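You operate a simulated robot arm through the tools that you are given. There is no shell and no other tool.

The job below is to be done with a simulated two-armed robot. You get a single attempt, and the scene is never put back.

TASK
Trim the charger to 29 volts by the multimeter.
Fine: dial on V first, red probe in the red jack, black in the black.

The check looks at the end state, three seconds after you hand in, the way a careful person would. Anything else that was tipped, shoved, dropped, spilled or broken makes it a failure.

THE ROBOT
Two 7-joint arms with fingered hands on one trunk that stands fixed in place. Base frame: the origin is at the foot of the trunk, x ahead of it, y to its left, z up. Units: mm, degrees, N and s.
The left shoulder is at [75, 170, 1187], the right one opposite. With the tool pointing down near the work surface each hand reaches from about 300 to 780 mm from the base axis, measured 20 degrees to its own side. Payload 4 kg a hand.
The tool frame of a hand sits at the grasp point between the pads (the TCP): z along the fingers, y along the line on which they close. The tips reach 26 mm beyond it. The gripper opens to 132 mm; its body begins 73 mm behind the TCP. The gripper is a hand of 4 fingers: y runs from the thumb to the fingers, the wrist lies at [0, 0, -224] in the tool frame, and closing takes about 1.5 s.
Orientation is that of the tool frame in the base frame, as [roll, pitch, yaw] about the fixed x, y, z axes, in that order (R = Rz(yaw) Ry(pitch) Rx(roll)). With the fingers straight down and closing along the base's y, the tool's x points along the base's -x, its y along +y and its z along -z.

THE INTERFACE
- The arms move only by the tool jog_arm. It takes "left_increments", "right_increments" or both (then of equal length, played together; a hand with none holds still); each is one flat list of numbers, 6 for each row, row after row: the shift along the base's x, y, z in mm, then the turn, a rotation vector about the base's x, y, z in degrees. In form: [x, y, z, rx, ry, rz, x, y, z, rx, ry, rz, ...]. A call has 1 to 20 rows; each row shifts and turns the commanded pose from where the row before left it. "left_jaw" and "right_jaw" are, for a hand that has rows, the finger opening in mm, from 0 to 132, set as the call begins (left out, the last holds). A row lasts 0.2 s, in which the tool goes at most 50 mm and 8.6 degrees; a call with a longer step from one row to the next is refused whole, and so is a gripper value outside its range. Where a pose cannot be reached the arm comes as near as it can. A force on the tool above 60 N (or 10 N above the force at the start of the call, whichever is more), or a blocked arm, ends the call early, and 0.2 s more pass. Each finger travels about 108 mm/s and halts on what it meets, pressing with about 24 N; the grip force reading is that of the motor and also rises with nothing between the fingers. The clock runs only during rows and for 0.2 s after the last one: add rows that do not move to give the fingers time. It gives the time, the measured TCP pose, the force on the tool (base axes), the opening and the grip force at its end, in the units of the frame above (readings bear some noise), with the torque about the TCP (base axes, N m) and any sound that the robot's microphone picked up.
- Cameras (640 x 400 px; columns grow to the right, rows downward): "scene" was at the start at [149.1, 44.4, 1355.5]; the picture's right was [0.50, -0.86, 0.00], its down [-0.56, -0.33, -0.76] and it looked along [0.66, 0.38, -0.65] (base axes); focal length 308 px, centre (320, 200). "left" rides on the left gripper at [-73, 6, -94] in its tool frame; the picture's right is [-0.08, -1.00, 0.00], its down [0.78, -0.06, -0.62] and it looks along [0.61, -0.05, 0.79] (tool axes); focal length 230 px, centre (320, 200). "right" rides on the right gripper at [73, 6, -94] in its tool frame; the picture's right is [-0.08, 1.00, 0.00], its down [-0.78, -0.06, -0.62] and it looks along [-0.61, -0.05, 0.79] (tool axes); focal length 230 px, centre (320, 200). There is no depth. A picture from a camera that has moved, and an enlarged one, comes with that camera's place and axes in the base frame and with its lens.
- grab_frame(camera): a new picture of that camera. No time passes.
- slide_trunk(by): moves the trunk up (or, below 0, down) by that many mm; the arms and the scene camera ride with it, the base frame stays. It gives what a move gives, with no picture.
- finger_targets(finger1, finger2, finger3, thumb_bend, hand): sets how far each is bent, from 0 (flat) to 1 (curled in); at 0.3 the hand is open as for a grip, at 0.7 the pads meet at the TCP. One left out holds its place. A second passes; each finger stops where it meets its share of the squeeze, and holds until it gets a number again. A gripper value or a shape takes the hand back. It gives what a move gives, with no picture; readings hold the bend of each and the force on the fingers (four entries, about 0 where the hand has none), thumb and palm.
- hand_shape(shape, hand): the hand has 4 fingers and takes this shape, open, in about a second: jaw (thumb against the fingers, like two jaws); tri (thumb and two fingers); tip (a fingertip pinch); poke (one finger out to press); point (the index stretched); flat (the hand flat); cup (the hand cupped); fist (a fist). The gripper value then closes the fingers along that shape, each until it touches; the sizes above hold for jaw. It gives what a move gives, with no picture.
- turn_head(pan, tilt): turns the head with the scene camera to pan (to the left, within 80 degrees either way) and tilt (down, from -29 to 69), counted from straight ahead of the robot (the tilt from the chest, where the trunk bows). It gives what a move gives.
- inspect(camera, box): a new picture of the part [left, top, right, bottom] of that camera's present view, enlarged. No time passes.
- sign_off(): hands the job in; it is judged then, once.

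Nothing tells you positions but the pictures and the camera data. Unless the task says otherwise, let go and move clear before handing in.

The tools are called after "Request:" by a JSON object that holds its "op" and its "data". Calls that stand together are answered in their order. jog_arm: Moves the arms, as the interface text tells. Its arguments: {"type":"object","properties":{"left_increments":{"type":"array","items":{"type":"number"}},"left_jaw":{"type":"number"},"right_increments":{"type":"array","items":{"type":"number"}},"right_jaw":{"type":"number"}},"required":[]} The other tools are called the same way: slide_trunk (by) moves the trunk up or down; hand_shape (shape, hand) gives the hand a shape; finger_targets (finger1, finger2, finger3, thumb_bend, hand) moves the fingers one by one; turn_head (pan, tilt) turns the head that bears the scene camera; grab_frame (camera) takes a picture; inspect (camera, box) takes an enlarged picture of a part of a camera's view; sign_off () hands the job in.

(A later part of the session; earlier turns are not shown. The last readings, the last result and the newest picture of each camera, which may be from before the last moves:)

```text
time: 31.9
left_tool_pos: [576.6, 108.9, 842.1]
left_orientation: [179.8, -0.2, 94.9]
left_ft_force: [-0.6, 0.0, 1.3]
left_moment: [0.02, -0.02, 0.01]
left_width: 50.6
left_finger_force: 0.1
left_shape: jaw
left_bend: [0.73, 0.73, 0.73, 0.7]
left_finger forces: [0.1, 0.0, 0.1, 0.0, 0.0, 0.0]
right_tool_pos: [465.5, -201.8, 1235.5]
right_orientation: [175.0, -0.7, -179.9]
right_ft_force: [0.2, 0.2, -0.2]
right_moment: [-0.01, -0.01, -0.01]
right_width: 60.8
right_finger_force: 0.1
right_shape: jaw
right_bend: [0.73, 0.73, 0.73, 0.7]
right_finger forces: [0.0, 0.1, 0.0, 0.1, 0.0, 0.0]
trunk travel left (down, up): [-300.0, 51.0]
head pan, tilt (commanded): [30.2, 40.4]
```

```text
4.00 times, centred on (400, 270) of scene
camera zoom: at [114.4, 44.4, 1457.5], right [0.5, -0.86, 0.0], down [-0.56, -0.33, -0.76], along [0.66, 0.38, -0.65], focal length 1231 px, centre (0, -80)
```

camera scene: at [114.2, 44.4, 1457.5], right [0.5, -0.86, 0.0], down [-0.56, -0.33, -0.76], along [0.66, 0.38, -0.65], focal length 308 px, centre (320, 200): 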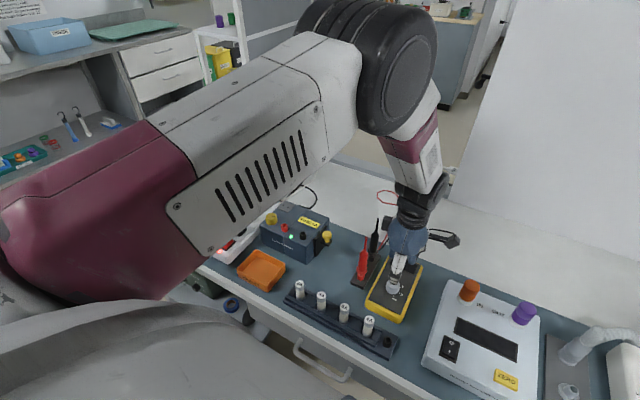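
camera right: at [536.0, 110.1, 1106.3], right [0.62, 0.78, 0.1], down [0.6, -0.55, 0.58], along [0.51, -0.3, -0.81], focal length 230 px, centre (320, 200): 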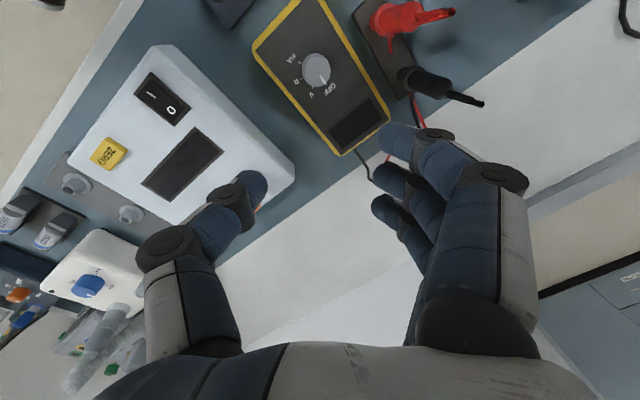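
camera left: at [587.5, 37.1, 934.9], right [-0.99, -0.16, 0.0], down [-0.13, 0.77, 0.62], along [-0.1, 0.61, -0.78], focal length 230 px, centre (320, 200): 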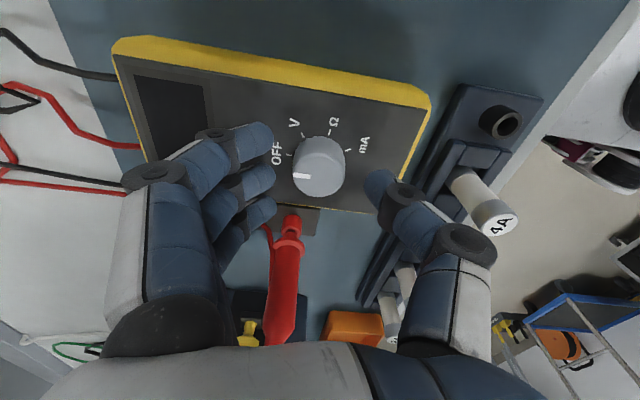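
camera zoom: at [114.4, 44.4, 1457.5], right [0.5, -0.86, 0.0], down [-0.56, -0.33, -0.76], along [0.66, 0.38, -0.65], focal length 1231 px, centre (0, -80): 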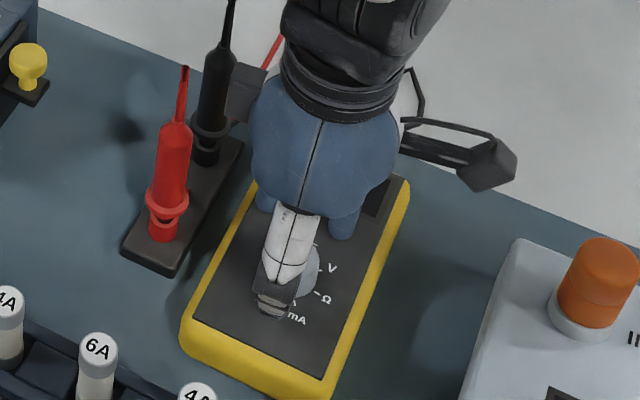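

The hand is centred on the dial. I'll go down 6 mm more and close gently.

Request:
{"op": "jog_arm", "data": {"left_increments": [0, 0, -3, 0, 0, 0, 0, 0, -3, 0, 0, 0, 0, 0, 0, 0, 0, 0]}}

Request:
{"op": "jog_arm", "data": {"left_increments": [0, 0, 0, 0, 0, 0, 0, 0, 0, 0, 0, 0, 0, 0, 0, 0, 0, 0, 0, 0, 0, 0, 0, 0, 0, 0, 0, 0, 0, 0], "left_jaw": 22}}

Request:
{"op": "grab_frame", "data": {"camera": "left"}}

```text
time: 32.7
left_tool_pos: [574.8, 108.8, 835.1]
left_orientation: [179.9, -0.1, 94.8]
left_ft_force: [-0.1, 0.2, -0.6]
left_moment: [0.02, 0.01, 0.0]
left_width: 50.7
left_finger_force: 0.1
left_shape: jaw
left_bend: [0.73, 0.73, 0.73, 0.7]
left_finger forces: [0.1, 0.0, 0.0, 0.1, 0.0, 0.0]
right_tool_pos: [465.8, -201.3, 1236.7]
right_orientation: [174.8, -0.6, -179.9]
right_ft_force: [-0.5, -0.4, -0.2]
right_moment: [-0.02, 0.0, 0.03]
right_width: 60.8
right_finger_force: 0.1
right_shape: jaw
right_bend: [0.73, 0.73, 0.73, 0.7]
right_finger forces: [0.1, 0.0, 0.0, 0.0, 0.0, 0.1]
trunk travel left (down, up): [-300.0, 51.0]
head pan, tilt (commanded): [30.2, 40.4]
```

```text
time: 33.9
left_tool_pos: [575.2, 111.3, 835.4]
left_orientation: [-180.0, -0.2, 94.9]
left_ft_force: [-10.8, -2.0, -0.9]
left_moment: [0.02, 0.13, -0.03]
left_width: 10.6
left_finger_force: 24.3
left_shape: jaw
left_bend: [0.71, 0.72, 0.67, 0.7]
left_finger forces: [3.1, 10.1, 0.0, 0.0, 22.3, 0.0]
right_tool_pos: [464.9, -202.1, 1236.5]
right_orientation: [174.8, -0.7, -179.9]
right_ft_force: [-0.4, 0.0, 0.0]
right_moment: [0.02, 0.0, 0.01]
right_width: 60.8
right_finger_force: 0.0
right_shape: jaw
right_bend: [0.73, 0.73, 0.73, 0.7]
right_finger forces: [0.1, 0.1, 0.1, 0.0, 0.1, 0.1]
trunk travel left (down, up): [-300.0, 51.0]
head pan, tilt (commanded): [30.2, 40.4]
```

```text
taken
camera left: at [586.0, 36.5, 928.1], right [-0.99, -0.16, 0.0], down [-0.13, 0.77, 0.62], along [-0.1, 0.61, -0.78], focal length 230 px, centre (320, 200)
```

left: 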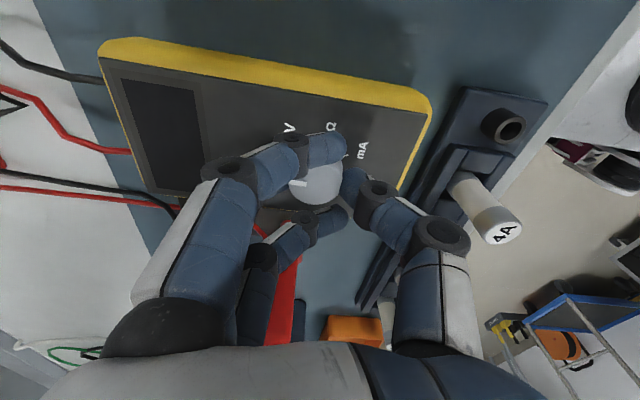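

The fingers have the dial. I'll turn it clockwise in part, then check.

Request:
{"op": "jog_arm", "data": {"left_increments": [0, 0, 0, 0, 0, -6, 0, 0, 0, 0, 0, -6, 0, 0, 0, 0, 0, -6, 0, 0, 0, 0, 0, -6, 0, 0, 0, 0, 0, -6, 0, 0, 0, 0, 0, 0]}}

Request:
{"op": "inspect", "data": {"camera": "left", "box": [220, 90, 420, 250]}}

Request:
{"op": "inspect", "data": {"camera": "scene", "box": [340, 220, 460, 320]}}

```text
time: 35.3
left_tool_pos: [577.2, 110.2, 835.9]
left_orientation: [179.9, -0.3, 64.8]
left_ft_force: [-10.2, 3.9, -9.4]
left_moment: [0.08, 0.12, 0.01]
left_width: 10.0
left_finger_force: 24.4
left_shape: jaw
left_bend: [0.71, 0.72, 0.67, 0.7]
left_finger forces: [2.6, 8.5, 0.0, 0.1, 20.9, 0.0]
right_tool_pos: [465.0, -201.4, 1237.1]
right_orientation: [175.0, -0.8, -179.8]
right_ft_force: [0.1, 0.7, 0.5]
right_moment: [0.01, -0.02, 0.03]
right_width: 60.9
right_finger_force: 0.1
right_shape: jaw
right_bend: [0.73, 0.73, 0.73, 0.7]
right_finger forces: [0.1, 0.0, 0.1, 0.0, 0.0, 0.0]
trunk travel left (down, up): [-300.0, 51.0]
head pan, tilt (commanded): [30.2, 40.4]
```

```text
2.50 times, centred on (320, 170) of left
camera zoom: at [549.5, 41.4, 929.0], right [-0.94, 0.35, 0.0], down [0.28, 0.73, 0.62], along [0.22, 0.58, -0.78], focal length 575 px, centre (320, 275)
```

zoom: 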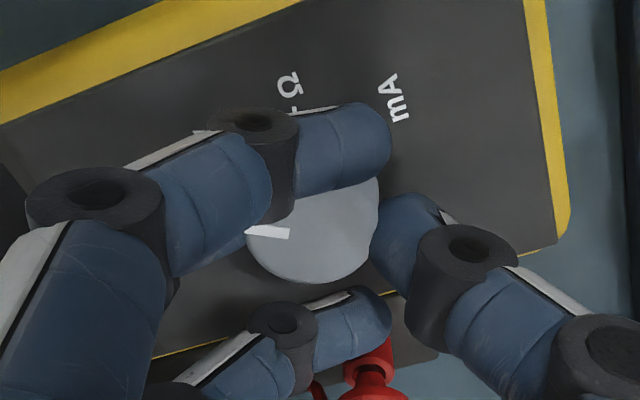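

```text
4.00 times, centred on (400, 270) of scene
camera zoom: at [114.1, 45.1, 1457.5], right [0.5, -0.86, 0.0], down [-0.56, -0.33, -0.76], along [0.66, 0.38, -0.65], focal length 1231 px, centre (0, -80)
```

zoom: 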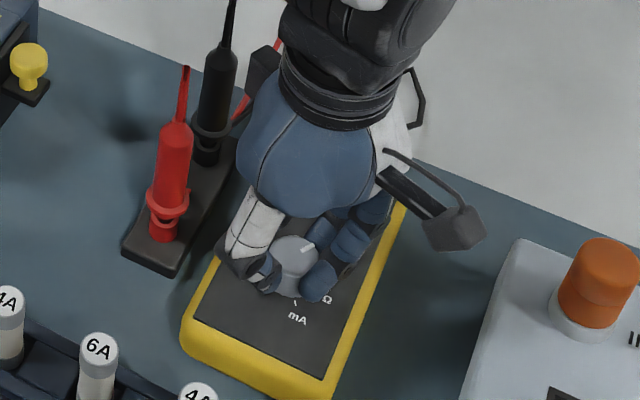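

The dial follows the hand. I'll turn the remaining 20° or so.

Request:
{"op": "jog_arm", "data": {"left_increments": [0, 0, 0, 0, 0, -6, 0, 0, 0, 0, 0, -6, 0, 0, 0, 0, 0, -7, 0, 0, 0, 0, 0, 0]}}

Request:
{"op": "inspect", "data": {"camera": "left", "box": [220, 90, 420, 250]}}

Request:
{"op": "inspect", "data": {"camera": "scene", "box": [340, 220, 460, 320]}}

```text
time: 36.3
left_tool_pos: [577.7, 110.7, 835.7]
left_orientation: [179.9, -0.4, 45.9]
left_ft_force: [-5.5, 9.1, -7.5]
left_moment: [0.1, 0.03, 0.02]
left_width: 9.6
left_finger_force: 24.0
left_shape: jaw
left_bend: [0.71, 0.72, 0.67, 0.7]
left_finger forces: [1.3, 9.3, 0.0, 0.1, 19.5, 0.0]
right_tool_pos: [466.3, -201.5, 1236.3]
right_orientation: [175.1, -0.7, -179.9]
right_ft_force: [-0.4, 0.6, -0.2]
right_moment: [0.01, -0.01, -0.01]
right_width: 60.9
right_finger_force: 0.0
right_shape: jaw
right_bend: [0.73, 0.73, 0.73, 0.7]
right_finger forces: [0.0, 0.1, 0.1, 0.1, 0.0, 0.0]
trunk travel left (down, up): [-300.0, 51.0]
head pan, tilt (commanded): [30.2, 40.4]
```

```text
2.50 times, centred on (320, 170) of left
camera zoom: at [528.8, 54.1, 929.0], right [-0.77, 0.64, 0.0], down [0.5, 0.6, 0.62], along [0.4, 0.47, -0.78], focal length 575 px, centre (320, 275)
```

zoom: 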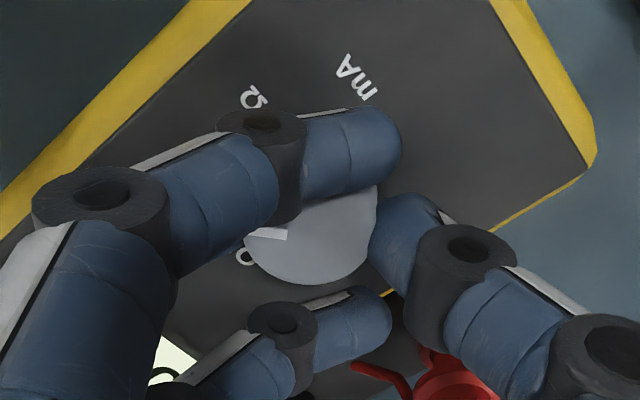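

```text
4.00 times, centred on (400, 270) of scene
camera zoom: at [114.6, 45.5, 1457.5], right [0.5, -0.86, 0.0], down [-0.56, -0.33, -0.76], along [0.66, 0.38, -0.65], focal length 1231 px, centre (0, -80)
```

zoom: 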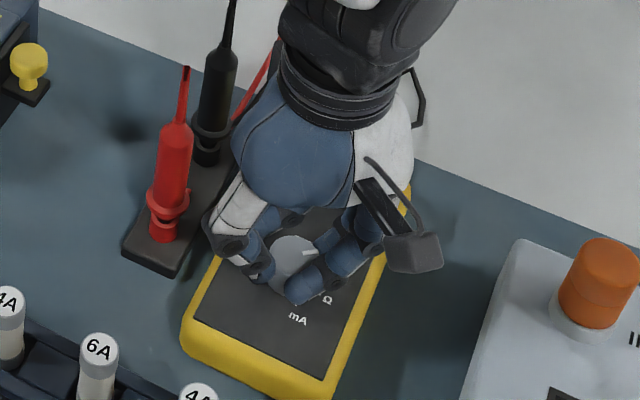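

The dial is now about 49° round and the display looks lit. I'll open, lift straight up and check.

Request:
{"op": "jog_arm", "data": {"left_increments": [0, 0, 0, 0, 0, 0, 0, 0, 0, 0, 0, 0, 0, 0, 0, 0, 0, 0, 0, 0, 0, 0, 0, 0, 0, 0, 10, 0, 0, 0, 0, 0, 20, 0, 0, 0, 0, 0, 20, 0, 0, 0, 0, 0, 20, 0, 0, 0, 0, 0, 20, 0, 0, 0, 0, 0, 20, 0, 0, 0, 0, 0, 20, 0, 0, 0, 0, 0, 0, 0, 0, 0], "left_jaw": 50}}

Request:
{"op": "grab_frame", "data": {"camera": "left"}}

Request:
{"op": "inspect", "data": {"camera": "scene", "box": [340, 220, 460, 320]}}

```text
time: 38.9
left_tool_pos: [576.8, 112.0, 966.1]
left_orientation: [179.9, -0.2, 45.9]
left_ft_force: [0.2, -0.2, -0.3]
left_moment: [0.01, 0.0, -0.02]
left_width: 49.5
left_finger_force: 0.1
left_shape: jaw
left_bend: [0.73, 0.74, 0.73, 0.7]
left_finger forces: [0.0, 0.0, 0.0, 0.0, 0.0, 0.0]
right_tool_pos: [465.7, -201.6, 1235.0]
right_orientation: [174.9, -0.7, -179.8]
right_ft_force: [0.3, 0.1, 0.0]
right_moment: [-0.01, 0.02, -0.03]
right_width: 60.6
right_finger_force: 0.0
right_shape: jaw
right_bend: [0.73, 0.73, 0.73, 0.7]
right_finger forces: [0.0, 0.0, 0.1, 0.0, 0.1, 0.0]
trunk travel left (down, up): [-300.0, 51.0]
head pan, tilt (commanded): [30.2, 40.4]
```

```text
taken
camera left: at [528.0, 54.7, 1060.5], right [-0.77, 0.64, 0.0], down [0.5, 0.61, 0.62], along [0.4, 0.48, -0.79], focal length 230 px, centre (320, 200)
```

left: 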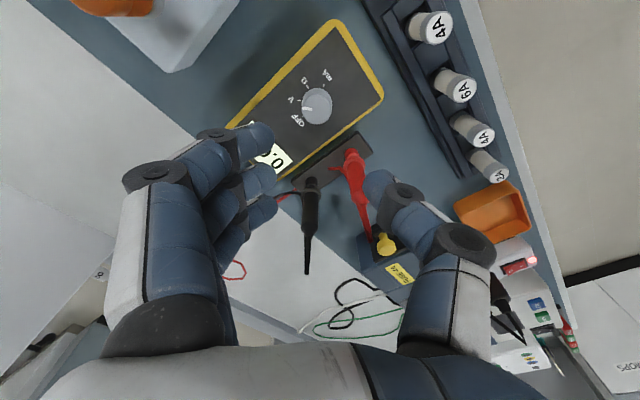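

```text
4.00 times, centred on (400, 270) of scene
camera zoom: at [114.8, 44.4, 1457.4], right [0.5, -0.86, 0.0], down [-0.56, -0.33, -0.76], along [0.66, 0.38, -0.65], focal length 1231 px, centre (0, -80)
```

zoom: 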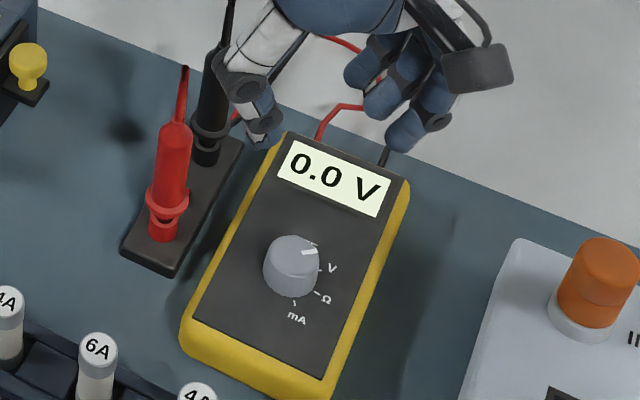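

The meter now reads 0.0 V with the dial on V. Next is the red probe: I'll bring the hand back and up and return it to facing forward, then tilt it so the fingers point forward and down with room for the tall probe.

Request:
{"op": "jog_arm", "data": {"left_increments": [-4, 4, 30, 0, 0, 0, -4, 4, 30, 0, 0, 0, -4, 4, 30, 0, 0, 0, -10, 8, 0, 0, 0, 8, -10, 8, 0, 0, 0, 8, -10, 8, 0, 0, 0, 8, -10, 8, 0, 0, 0, 8, -10, 8, 0, 0, 0, 8, -10, 8, 0, 0, 0, 8, -10, 8, 0, 0, 0, 8, -10, 8, 0, 0, 0, 8, -10, 8, 0, 0, 0, 8, -10, 8, 0, 0, 0, 8, -10, 8, 0, 0, 0, 8, -10, 0, 0, 0, 0, 8, -10, 0, 0, 0, 0, 8, 0, 0, 0, 0, 0, 8, 0, 0, 0, 0, 0, 8, 0, 0, 0, 0, 0, 8, 0, 0, 0, 0, 0, 6]}}

Request:
{"op": "jog_arm", "data": {"left_increments": [0, 0, 0, 0, -7.5, 0, 0, 0, 0, 0, -7.5, 0, 0, 0, 0, 0, -7.5, 0, 0, 0, 0, 0, -7.5, 0, 0, 0, 0, 0, -7.5, 0, 0, 0, 0, 0, -7.5, 0, 0, 0, 0, 0, -7.5, 0, 0, 0, 0, 0, -7.5, 0, 0, 0, 0, 0, 0, 0]}}

Request:
{"op": "grab_frame", "data": {"camera": "left"}}

Request:
{"op": "grab_frame", "data": {"camera": "scene"}}

```text
time: 43.1
left_tool_pos: [433.7, 209.6, 1057.2]
left_orientation: [179.8, -0.2, -180.0]
left_ft_force: [0.7, 0.4, -0.9]
left_moment: [0.0, -0.01, 0.0]
left_width: 49.4
left_finger_force: 0.0
left_shape: jaw
left_bend: [0.73, 0.74, 0.73, 0.7]
left_finger forces: [0.1, 0.1, 0.0, 0.1, 0.1, 0.0]
right_tool_pos: [466.6, -202.2, 1236.6]
right_orientation: [174.9, -0.6, -179.9]
right_ft_force: [0.4, -0.1, 0.6]
right_moment: [0.01, -0.03, 0.01]
right_width: 60.6
right_finger_force: 0.1
right_shape: jaw
right_bend: [0.73, 0.73, 0.73, 0.7]
right_finger forces: [0.0, 0.0, 0.0, 0.1, 0.1, 0.0]
trunk travel left (down, up): [-300.0, 51.0]
head pan, tilt (commanded): [30.2, 40.4]
```

```text
time: 45.1
left_tool_pos: [469.0, 204.9, 1044.8]
left_orientation: [179.8, 59.8, 179.9]
left_ft_force: [-1.3, 0.0, -0.1]
left_moment: [-0.01, 0.01, -0.03]
left_width: 49.6
left_finger_force: 0.2
left_shape: jaw
left_bend: [0.73, 0.74, 0.73, 0.7]
left_finger forces: [0.0, 0.1, 0.0, 0.1, 0.0, 0.1]
left hand out of reach, approached as far as the arm can: row 5, 6, 7, 8
right_tool_pos: [466.1, -201.1, 1235.7]
right_orientation: [175.0, -0.7, -179.9]
right_ft_force: [0.8, -0.5, -0.2]
right_moment: [0.02, -0.01, -0.04]
right_width: 60.9
right_finger_force: 0.1
right_shape: jaw
right_bend: [0.73, 0.73, 0.73, 0.7]
right_finger forces: [0.0, 0.1, 0.0, 0.1, 0.0, 0.0]
trunk travel left (down, up): [-300.0, 51.0]
head pan, tilt (commanded): [30.2, 40.4]
```

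```text
taken
camera left: at [424.2, 209.6, 1154.8], right [0.04, -1.0, 0.07], down [-0.93, -0.06, -0.37], along [0.37, -0.05, -0.93], focal length 230 px, centre (320, 200)
```

left: 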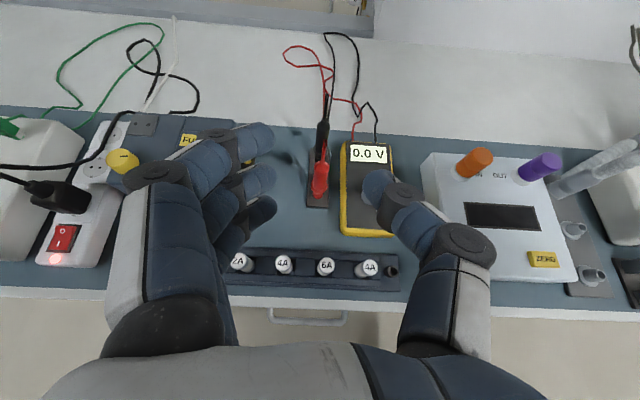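

```text
taken
camera scene: at [114.0, 44.4, 1457.6], right [0.5, -0.86, 0.0], down [-0.56, -0.33, -0.76], along [0.66, 0.38, -0.65], focal length 308 px, centre (320, 200)
```

scene: 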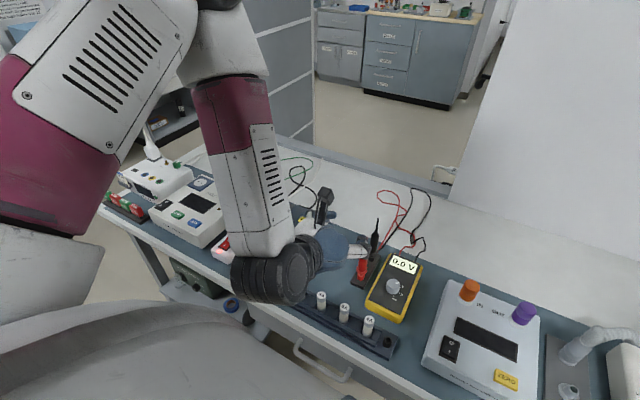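

The tilted view shows the probes and the lit meter nicely. I'll move forward and down to a standoff in front of the red probe and re-measure.

Request:
{"op": "jog_arm", "data": {"left_increments": [20, -4, -10, 0, 0, 0, 20, -4, -15, 0, 0, 0, 15, -4, -15, 0, 0, 0, 0, -3, -15, 0, 0, 0, 0, 0, -15, 0, 0, 0, 0, 0, 0, 0, 0, 0, 0, 0, 0, 0, 0, 0], "left_jaw": 64}}

Request:
{"op": "grab_frame", "data": {"camera": "left"}}

Request:
{"op": "grab_frame", "data": {"camera": "scene"}}

```text
time: 46.7
left_tool_pos: [523.3, 188.8, 976.6]
left_orientation: [179.7, 59.8, 179.8]
left_ft_force: [-0.5, 0.3, 0.2]
left_moment: [-0.01, -0.01, -0.01]
left_width: 63.2
left_finger_force: 0.1
left_shape: jaw
left_bend: [0.73, 0.73, 0.73, 0.7]
left_finger forces: [0.0, 0.0, 0.0, 0.0, 0.0, 0.0]
right_tool_pos: [465.8, -201.3, 1236.2]
right_orientation: [174.8, -0.7, -180.0]
right_ft_force: [-0.8, 0.6, -0.2]
right_moment: [0.0, 0.02, -0.02]
right_width: 61.0
right_finger_force: 0.0
right_shape: jaw
right_bend: [0.73, 0.73, 0.73, 0.7]
right_finger forces: [0.0, 0.0, 0.1, 0.0, 0.0, 0.0]
trunk travel left (down, up): [-300.0, 51.0]
head pan, tilt (commanded): [30.2, 40.4]
```

```text
taken
camera left: at [478.7, 194.3, 1085.7], right [0.04, -1.0, 0.06], down [-0.93, -0.06, -0.37], along [0.37, -0.04, -0.93], focal length 230 px, centre (320, 200)
```

left: 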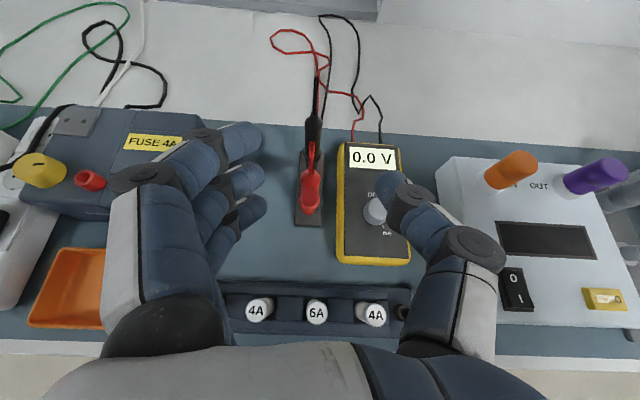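

```text
taken
camera scene: at [114.6, 44.6, 1457.5], right [0.5, -0.86, 0.0], down [-0.56, -0.33, -0.76], along [0.66, 0.38, -0.65], focal length 308 px, centre (320, 200)
```

scene: 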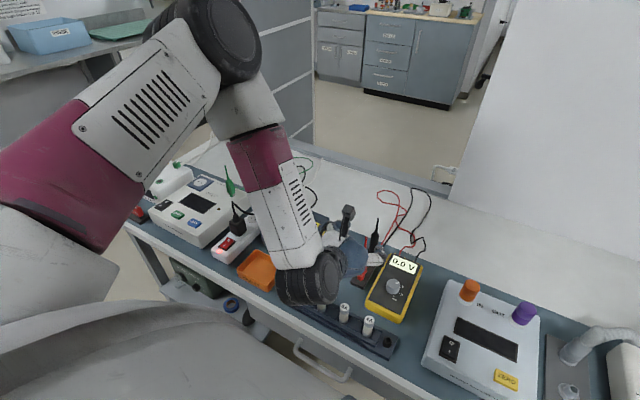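

Request:
{"op": "inspect", "data": {"camera": "left", "box": [270, 90, 370, 240]}}

Request:
{"op": "inspect", "data": {"camera": "left", "box": [0, 90, 220, 240]}}

```text
2.67 times, centred on (320, 165) of left
camera zoom: at [478.7, 194.3, 1085.7], right [0.04, -1.0, 0.06], down [-0.93, -0.06, -0.37], along [0.37, -0.04, -0.93], focal length 614 px, centre (320, 293)
```

zoom: 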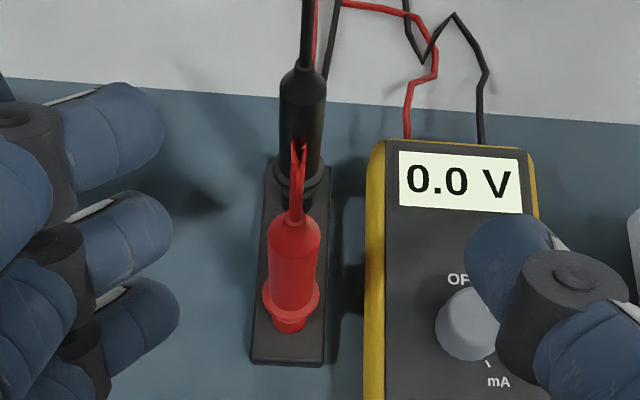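

```text
2.67 times, centred on (110, 165) of left
camera zoom: at [478.7, 194.3, 1085.7], right [0.04, -1.0, 0.06], down [-0.93, -0.06, -0.37], along [0.37, -0.04, -0.93], focal length 614 px, centre (880, 293)
```

zoom: 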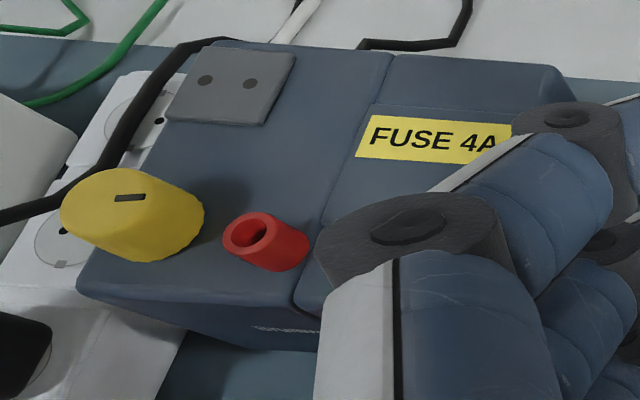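

The red probe's axis measures about (580, 195). I'll drop to a pre-grasp point about 60 mm back along the finger axis and look again.

Request:
{"op": "jog_arm", "data": {"left_increments": [1, 2, -20, 0, 0, 0, 1, 2, -20, 0, 0, 0, 1, 2, -20, 0, 0, 0, 1, 0, -16, 0, 0, 0, 1, 0, -12, 0, 0, 0, 0, 0, 0, 0, 0, 0]}}

Request:
{"op": "grab_frame", "data": {"camera": "left"}}

Request:
{"op": "inspect", "data": {"camera": "scene", "box": [270, 190, 430, 320]}}

```text
time: 48.1
left_tool_pos: [527.4, 193.8, 886.2]
left_orientation: [179.7, 59.8, 179.7]
left_ft_force: [0.6, -0.2, -0.3]
left_moment: [0.01, 0.0, -0.01]
left_width: 63.3
left_finger_force: 0.0
left_shape: jaw
left_bend: [0.73, 0.73, 0.73, 0.7]
left_finger forces: [0.0, 0.0, 0.1, 0.0, 0.1, 0.1]
right_tool_pos: [465.4, -201.4, 1235.3]
right_orientation: [174.9, -0.7, -179.9]
right_ft_force: [0.4, -0.1, 0.7]
right_moment: [-0.02, 0.01, -0.02]
right_width: 60.6
right_finger_force: 0.0
right_shape: jaw
right_bend: [0.73, 0.73, 0.73, 0.7]
right_finger forces: [0.0, 0.0, 0.1, 0.1, 0.0, 0.0]
trunk travel left (down, up): [-300.0, 51.0]
head pan, tilt (commanded): [30.2, 40.4]
```

```text
taken
camera left: at [482.8, 199.7, 996.0], right [0.04, -1.0, 0.06], down [-0.93, -0.06, -0.37], along [0.37, -0.04, -0.93], focal length 230 px, centre (320, 200)
```

left: 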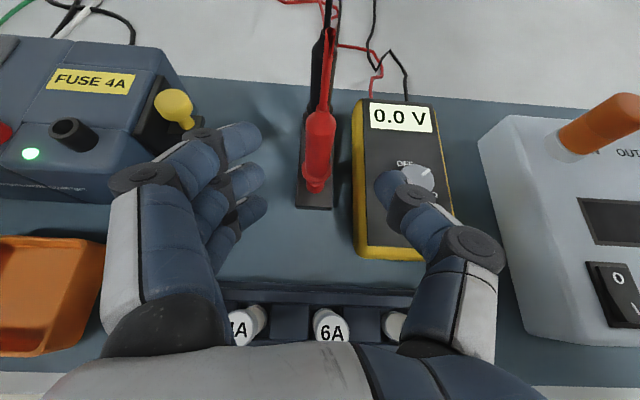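

```text
3.08 times, centred on (350, 255) of scene
camera zoom: at [114.3, 44.4, 1457.5], right [0.5, -0.86, 0.0], down [-0.56, -0.33, -0.76], along [0.66, 0.38, -0.65], focal length 947 px, centre (228, 31)
```

zoom: 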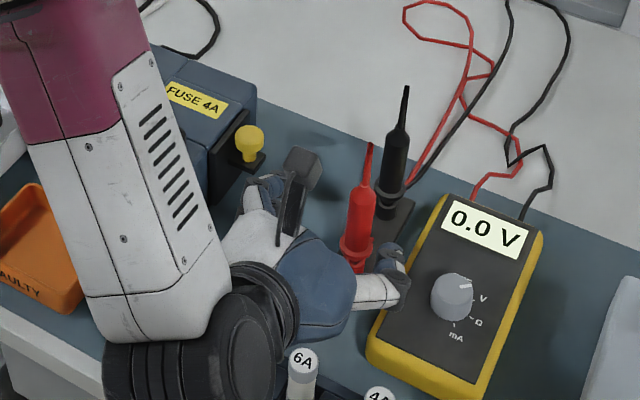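

The probe is centred between the fingers (y≈193). I'll advance along the finger axis most of the way, then check before closing.

Request:
{"op": "jog_arm", "data": {"left_increments": [10, 0, -6, 0, 0, 0, 10, 0, -6, 0, 0, 0, 10, 0, -6, 0, 0, 0, 10, 0, -6, 0, 0, 0, 0, 0, 0, 0, 0, 0]}}

Request:
{"op": "grab_frame", "data": {"camera": "left"}}

Request:
{"op": "inspect", "data": {"camera": "scene", "box": [300, 210, 420, 310]}}

```text
time: 49.3
left_tool_pos: [569.2, 195.3, 860.9]
left_orientation: [179.7, 59.8, 179.7]
left_ft_force: [0.1, 0.7, 0.2]
left_moment: [-0.02, 0.05, -0.01]
left_width: 63.3
left_finger_force: 0.0
left_shape: jaw
left_bend: [0.73, 0.73, 0.73, 0.7]
left_finger forces: [0.0, 0.0, 0.1, 0.0, 0.0, 0.0]
right_tool_pos: [465.3, -201.4, 1235.7]
right_orientation: [174.9, -0.7, -179.9]
right_ft_force: [-0.4, 0.2, -0.7]
right_moment: [0.0, 0.02, -0.02]
right_width: 60.5
right_finger_force: 0.1
right_shape: jaw
right_bend: [0.73, 0.73, 0.73, 0.7]
right_finger forces: [0.0, 0.1, 0.0, 0.0, 0.0, 0.1]
trunk travel left (down, up): [-300.0, 51.0]
head pan, tilt (commanded): [30.2, 40.4]
```

```text
taken
camera left: at [523.3, 201.4, 971.6], right [0.04, -1.0, 0.06], down [-0.93, -0.06, -0.37], along [0.37, -0.04, -0.93], focal length 230 px, centre (320, 200)
```

left: 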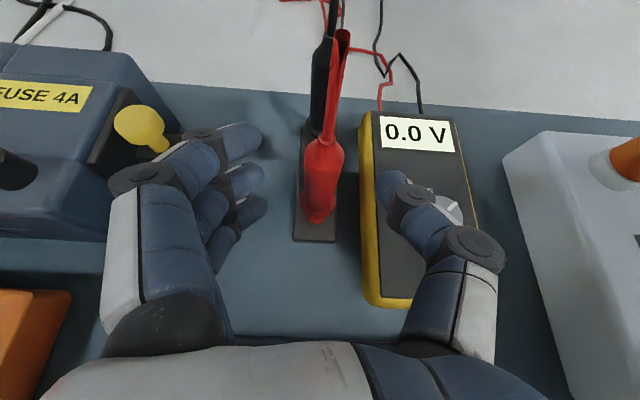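

```text
4.00 times, centred on (360, 260) of scene
camera zoom: at [114.4, 44.4, 1457.5], right [0.5, -0.86, 0.0], down [-0.56, -0.33, -0.76], along [0.66, 0.38, -0.65], focal length 1231 px, centre (160, -40)
```

zoom: 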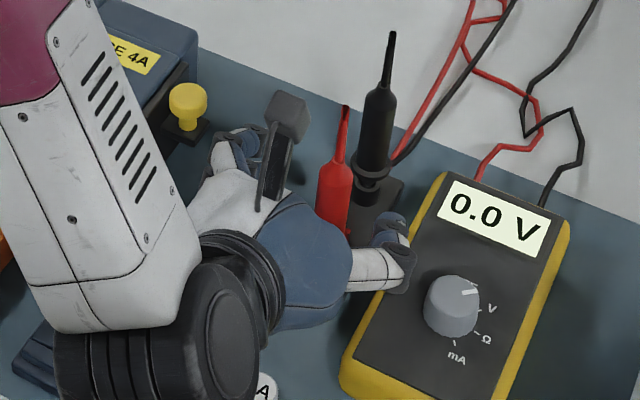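

Request:
{"op": "inspect", "data": {"camera": "left", "box": [260, 20, 400, 240]}}

```text
1.82 times, centred on (330, 130) of left
camera zoom: at [523.3, 201.4, 971.6], right [0.04, -1.0, 0.06], down [-0.93, -0.06, -0.37], along [0.37, -0.04, -0.93], focal length 418 px, centre (302, 327)
```

zoom: 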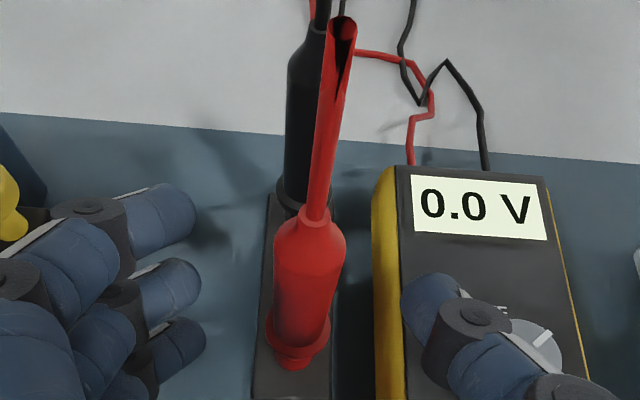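

The geometry agrees: the probe axis is at about (580, 195), with the guard at z≈817. I'll advance the last 10 mm level and close on the probe body.

Request:
{"op": "jog_arm", "data": {"left_increments": [5, 0, 0, 0, 0, 0, 5.5, 0, 0, 0, 0, 0, 0, 0, 0, 0, 0, 0]}}

Request:
{"op": "jog_arm", "data": {"left_increments": [0, 0, 0, 0, 0, 0, 0, 0, 0, 0, 0, 0, 0, 0, 0, 0, 0, 0, 0, 0, 0, 0, 0, 0, 0, 0, 0, 0, 0, 0, 0, 0, 0, 0, 0, 0], "left_jaw": 12}}

Request:
{"op": "grab_frame", "data": {"camera": "left"}}

Request:
{"op": "inspect", "data": {"camera": "scene", "box": [300, 210, 420, 310]}}

```text
time: 50.1
left_tool_pos: [579.2, 196.3, 861.2]
left_orientation: [179.7, 59.7, 179.7]
left_ft_force: [0.8, -0.4, 0.3]
left_moment: [-0.02, 0.03, -0.01]
left_width: 63.2
left_finger_force: 0.0
left_shape: jaw
left_bend: [0.73, 0.73, 0.73, 0.7]
left_finger forces: [0.0, 0.0, 0.1, 0.1, 0.0, 0.0]
right_tool_pos: [465.7, -202.8, 1236.1]
right_orientation: [174.8, -0.7, -179.9]
right_ft_force: [-0.3, -0.4, 0.4]
right_moment: [-0.03, 0.01, 0.02]
right_width: 60.9
right_finger_force: 0.1
right_shape: jaw
right_bend: [0.73, 0.73, 0.73, 0.7]
right_finger forces: [0.0, 0.1, 0.0, 0.0, 0.0, 0.0]
trunk travel left (down, up): [-300.0, 51.0]
head pan, tilt (commanded): [30.2, 40.4]
```

```text
time: 51.5
left_tool_pos: [581.3, 194.7, 862.2]
left_orientation: [179.8, 59.7, 179.8]
left_ft_force: [2.8, -0.7, -1.6]
left_moment: [0.01, 0.07, 0.03]
left_width: 9.6
left_finger_force: 24.0
left_shape: jaw
left_bend: [0.66, 0.72, 0.72, 0.7]
left_finger forces: [6.0, 6.8, 7.5, 0.1, 21.2, 0.1]
right_tool_pos: [466.2, -201.7, 1235.5]
right_orientation: [174.9, -0.7, -179.9]
right_ft_force: [1.0, -0.8, -0.2]
right_moment: [-0.03, 0.01, -0.03]
right_width: 60.8
right_finger_force: 0.0
right_shape: jaw
right_bend: [0.73, 0.73, 0.73, 0.7]
right_finger forces: [0.1, 0.1, 0.1, 0.1, 0.0, 0.0]
trunk travel left (down, up): [-300.0, 51.0]
head pan, tilt (commanded): [30.2, 40.4]
```

```text
taken
camera left: at [535.0, 201.0, 972.2], right [0.04, -1.0, 0.06], down [-0.93, -0.06, -0.37], along [0.37, -0.04, -0.93], focal length 230 px, centre (320, 200)
```

left: 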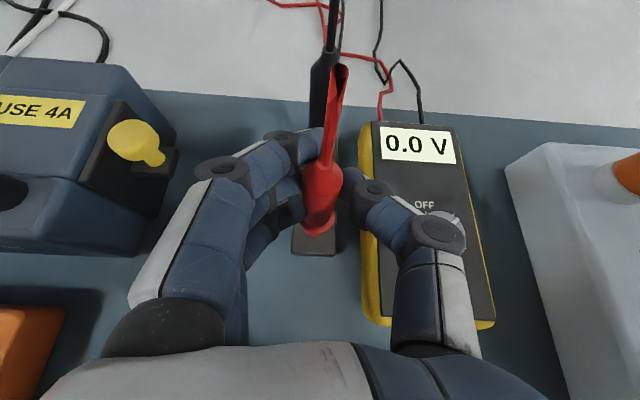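

```text
4.00 times, centred on (360, 260) of scene
camera zoom: at [114.9, 44.4, 1457.5], right [0.5, -0.86, 0.0], down [-0.56, -0.33, -0.76], along [0.66, 0.38, -0.65], focal length 1231 px, centre (160, -40)
```

zoom: 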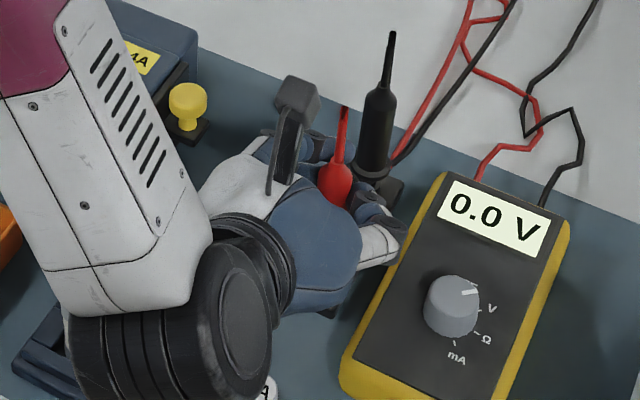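

All three fingers and the thumb have hold of the probe body evenly. I'll lift straight up slowly.

Request:
{"op": "jog_arm", "data": {"left_increments": [0, 0, 5, 0, 0, 0, 0, 0, 8, 0, 0, 0, 0, 0, 12, 0, 0, 0, 0, 0, 15, 0, 0, 0, 0, 0, 20, 0, 0, 0, 0, 0, 20, 0, 0, 0, 0, 0, 20, 0, 0, 0, 0, 0, 20, 0, 0, 0, 0, 0, 0, 0, 0, 0]}}

Request:
{"op": "grab_frame", "data": {"camera": "left"}}

Request:
{"op": "grab_frame", "data": {"camera": "scene"}}

```text
time: 53.5
left_tool_pos: [580.5, 195.8, 983.2]
left_orientation: [179.7, 59.7, 179.9]
left_ft_force: [-0.2, -0.9, -0.9]
left_moment: [0.03, 0.0, 0.0]
left_width: 9.7
left_finger_force: 24.2
left_shape: jaw
left_bend: [0.67, 0.72, 0.72, 0.71]
left_finger forces: [5.1, 7.9, 6.9, 0.0, 20.8, 0.0]
right_tool_pos: [466.4, -201.1, 1236.3]
right_orientation: [175.0, -0.7, -179.9]
right_ft_force: [-0.4, 0.5, 0.9]
right_moment: [-0.01, -0.01, 0.0]
right_width: 60.8
right_finger_force: 0.0
right_shape: jaw
right_bend: [0.73, 0.73, 0.73, 0.7]
right_finger forces: [0.1, 0.0, 0.0, 0.1, 0.0, 0.0]
trunk travel left (down, up): [-300.0, 51.0]
head pan, tilt (commanded): [30.2, 40.4]
```

```text
taken
camera left: at [535.1, 200.1, 1093.0], right [0.04, -1.0, 0.06], down [-0.93, -0.06, -0.37], along [0.37, -0.04, -0.93], focal length 230 px, centre (320, 200)
```

left: 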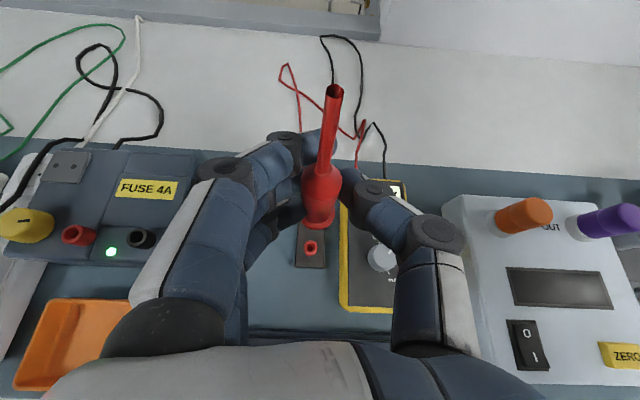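

```text
taken
camera scene: at [114.8, 44.5, 1457.4], right [0.5, -0.86, 0.0], down [-0.56, -0.33, -0.76], along [0.66, 0.38, -0.65], focal length 308 px, centre (320, 200)
```

scene: 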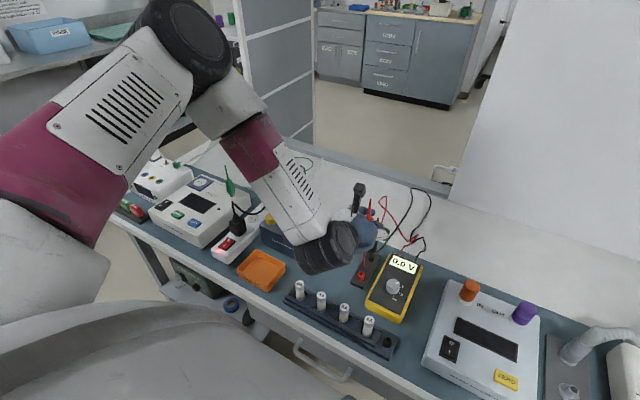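

The red probe is out and held, and the empty socket shows in the stand. Now I'll measure the charger jacks carefully, and check the probe's lower end.

Request:
{"op": "inspect", "data": {"camera": "left", "box": [0, 180, 180, 280]}}

Request:
{"op": "inspect", "data": {"camera": "scene", "box": [320, 180, 420, 290]}}

Request:
{"op": "inspect", "data": {"camera": "left", "box": [250, 70, 410, 290]}}

```text
3.56 times, centred on (90, 230) of left
camera zoom: at [535.1, 200.1, 1093.0], right [0.04, -1.0, 0.06], down [-0.93, -0.06, -0.37], along [0.37, -0.04, -0.93], focal length 818 px, centre (1138, 93)
```

zoom: 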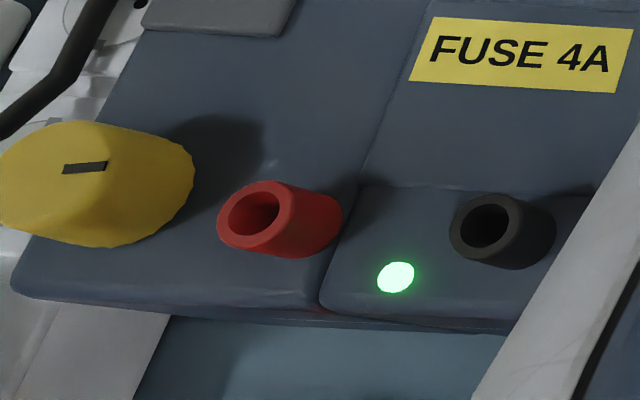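

```text
3.64 times, centred on (370, 235) of scene
camera zoom: at [114.8, 44.5, 1457.4], right [0.5, -0.86, 0.0], down [-0.56, -0.33, -0.76], along [0.66, 0.38, -0.65], focal length 1119 px, centre (138, 73)
```

zoom: 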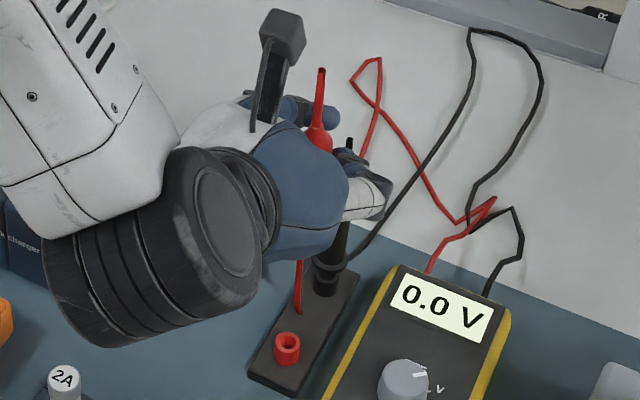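

```text
1.82 times, centred on (330, 180) of left
camera zoom: at [535.1, 200.1, 1093.0], right [0.04, -1.0, 0.06], down [-0.93, -0.06, -0.37], along [0.37, -0.04, -0.93], focal length 418 px, centre (302, 236)
```

zoom: 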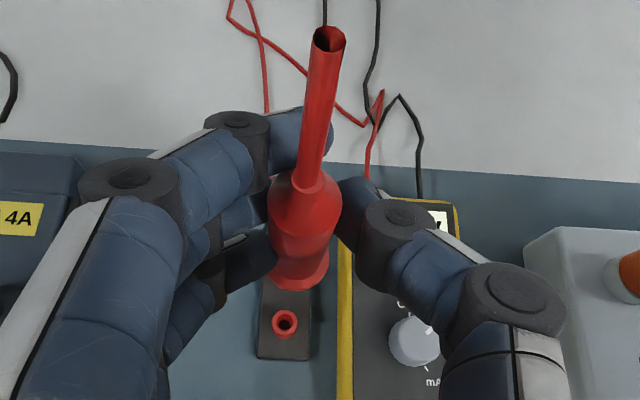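

The red jack measures around (576, 415, 870) from here. I'll raise the probe and carry it over, aiming for the same picture relation the probe had over its own socket (hole at about pixel (311, 248) for the same relative height).

Request:
{"op": "jog_arm", "data": {"left_increments": [0, 0, 25, 0, 0, 0, 0, 0, 25, 0, 0, 0, 0, 0, 27, 0, 0, 0, -1, 22, 0, 0, 0, 0, -1, 22, 0, 0, 0, 0, -1, 22, 0, 0, 0, 0, -1, 22, 0, 0, 0, 0, -1, 22, 0, 0, 0, 0, -1, 22, 0, 0, 0, 0, -1, 22, 0, 0, 0, 0, -1, 22, 0, 0, 0, 0, -2, 22, 0, 0, 0, 0, -2, 22, 0, 0, 0, 0, 0, 0, 0, 0, 0, 0, 0, 0, 0, 0, 0, 0]}}

Request:
{"op": "grab_frame", "data": {"camera": "left"}}

Request:
{"op": "grab_frame", "data": {"camera": "scene"}}

```text
time: 56.7
left_tool_pos: [568.2, 416.6, 1059.7]
left_orientation: [179.8, 59.9, 179.8]
left_ft_force: [-0.1, -0.6, -0.6]
left_moment: [0.01, 0.03, 0.01]
left_width: 8.6
left_finger_force: 23.8
left_shape: jaw
left_bend: [0.7, 0.72, 0.72, 0.72]
left_finger forces: [2.6, 7.6, 9.8, 0.0, 19.6, 0.0]
right_tool_pos: [466.3, -201.3, 1236.6]
right_orientation: [175.0, -0.6, -179.9]
right_ft_force: [1.0, -0.2, -0.2]
right_moment: [0.0, -0.02, -0.01]
right_width: 60.7
right_finger_force: 0.1
right_shape: jaw
right_bend: [0.73, 0.73, 0.73, 0.7]
right_finger forces: [0.0, 0.1, 0.0, 0.0, 0.0, 0.1]
trunk travel left (down, up): [-300.0, 51.0]
head pan, tilt (commanded): [30.2, 40.4]
```

```text
taken
camera left: at [523.2, 421.5, 1168.8], right [0.04, -1.0, 0.06], down [-0.93, -0.06, -0.37], along [0.37, -0.04, -0.93], focal length 230 px, centre (320, 200)
```

left: 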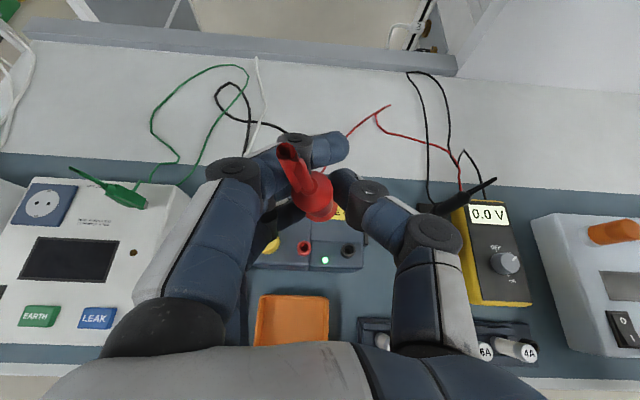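

```text
taken
camera scene: at [114.2, 44.8, 1457.5], right [0.5, -0.86, 0.0], down [-0.56, -0.33, -0.76], along [0.66, 0.38, -0.65], focal length 308 px, centre (320, 200)
```

scene: 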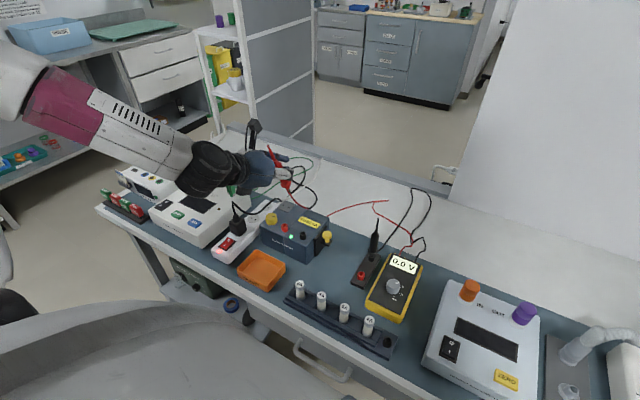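

The probe has tilted in the grip on the way over. I'll look closely at it and at the wire.

Request:
{"op": "inspect", "data": {"camera": "scene", "box": [220, 110, 340, 220]}}

Request:
{"op": "inspect", "data": {"camera": "scene", "box": [250, 130, 450, 290]}}

Request:
{"op": "inspect", "data": {"camera": "left", "box": [220, 100, 400, 290]}}

```text
3.64 times, centred on (280, 165) of scene
camera zoom: at [114.2, 44.8, 1457.5], right [0.5, -0.86, 0.0], down [-0.56, -0.33, -0.76], along [0.66, 0.38, -0.65], focal length 1119 px, centre (466, 327)
```

zoom: 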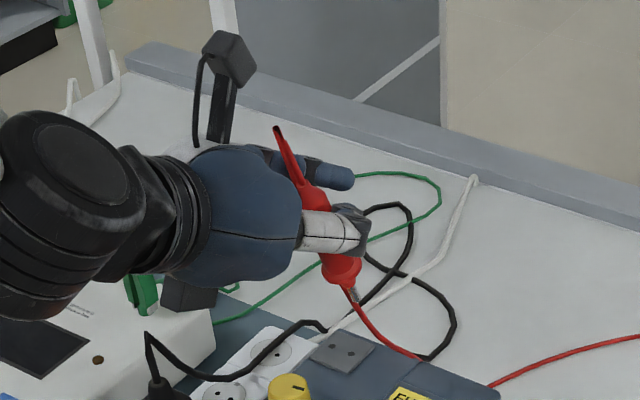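

```text
2.50 times, centred on (350, 210) of scene
camera zoom: at [114.2, 44.8, 1457.5], right [0.5, -0.86, 0.0], down [-0.56, -0.33, -0.76], along [0.66, 0.38, -0.65], focal length 770 px, centre (245, 175)
```

zoom: 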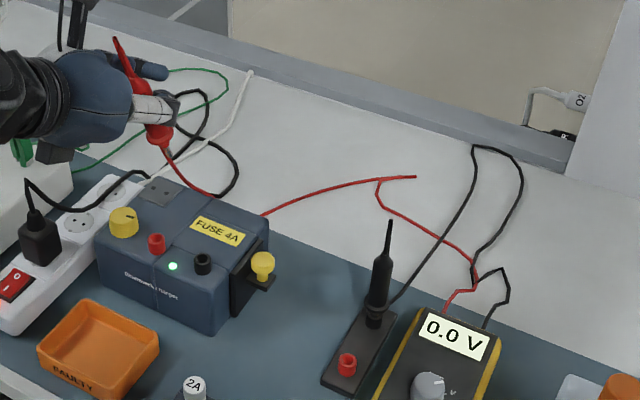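

```text
2.11 times, centred on (310, 195) of left
camera zoom: at [523.2, 421.5, 1168.8], right [0.04, -1.0, 0.06], down [-0.93, -0.06, -0.37], along [0.37, -0.04, -0.93], focal length 484 px, centre (341, 210)
```

zoom: 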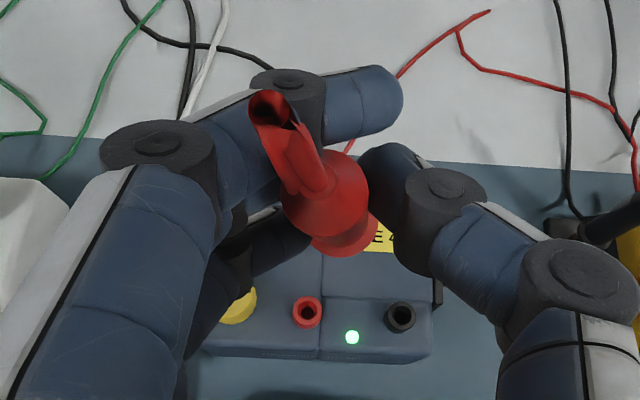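

Triangulating shows the probe leaning about 13° back toward the robot and 8° to the left in the hand. I'll counter-rotate the hand slowly so the probe stands vertical again, then re-measure against the jack (now seen at about (577, 424, 864)).

Request:
{"op": "jog_arm", "data": {"left_increments": [0, 0, 0, 1.9, 3.2, 0, 0, 0, 0, 1.9, 3.3, 0, 0, 0, 0, 1.9, 3.3, 0, 0, 0, 0, 1.9, 3.3, 0, 0, 0, 0, 0, 0, 0, 0, 0, 0, 0, 0, 0]}}

Request:
{"op": "inspect", "data": {"camera": "scene", "box": [220, 110, 340, 220]}}

Request:
{"op": "inspect", "data": {"camera": "left", "box": [220, 60, 420, 280]}}

```text
time: 58.1
left_tool_pos: [569.0, 415.1, 1059.7]
left_orientation: [168.8, 45.9, 171.1]
left_ft_force: [0.4, 0.0, 0.1]
left_moment: [0.01, -0.04, -0.02]
left_width: 8.8
left_finger_force: 24.0
left_shape: jaw
left_bend: [0.7, 0.72, 0.72, 0.72]
left_finger forces: [2.0, 7.7, 9.8, 0.0, 19.4, 0.0]
right_tool_pos: [465.2, -200.4, 1235.2]
right_orientation: [174.9, -0.7, -179.9]
right_ft_force: [-0.6, -0.2, -0.4]
right_moment: [0.01, 0.01, 0.04]
right_width: 60.7
right_finger_force: 0.0
right_shape: jaw
right_bend: [0.73, 0.73, 0.73, 0.7]
right_finger forces: [0.1, 0.0, 0.1, 0.1, 0.1, 0.0]
trunk travel left (down, up): [-300.0, 51.0]
head pan, tilt (commanded): [30.2, 40.4]
```

```text
3.64 times, centred on (280, 165) of scene
camera zoom: at [114.6, 44.1, 1457.5], right [0.5, -0.86, 0.0], down [-0.56, -0.33, -0.76], along [0.66, 0.38, -0.65], focal length 1119 px, centre (466, 327)
```

zoom: 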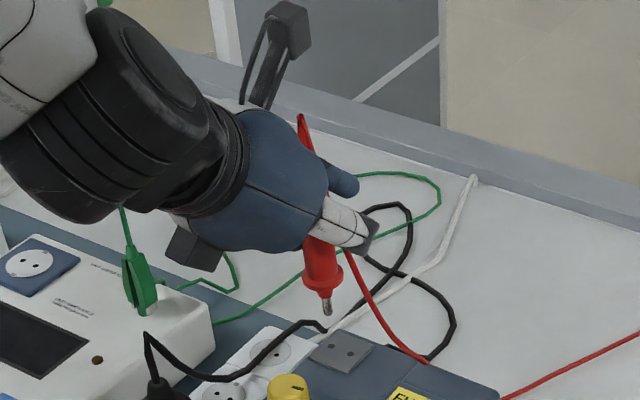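

```text
1.82 times, centred on (320, 170) of left
camera zoom: at [549.8, 405.6, 1176.3], right [0.04, -1.0, -0.08], down [-0.99, -0.03, -0.15], along [0.15, 0.08, -0.99], focal length 418 px, centre (320, 254)
```

zoom: 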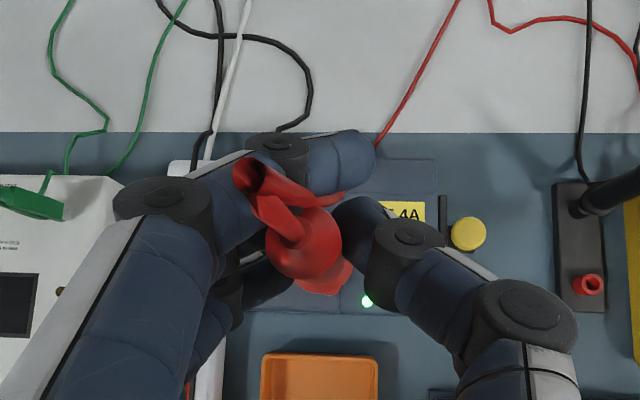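

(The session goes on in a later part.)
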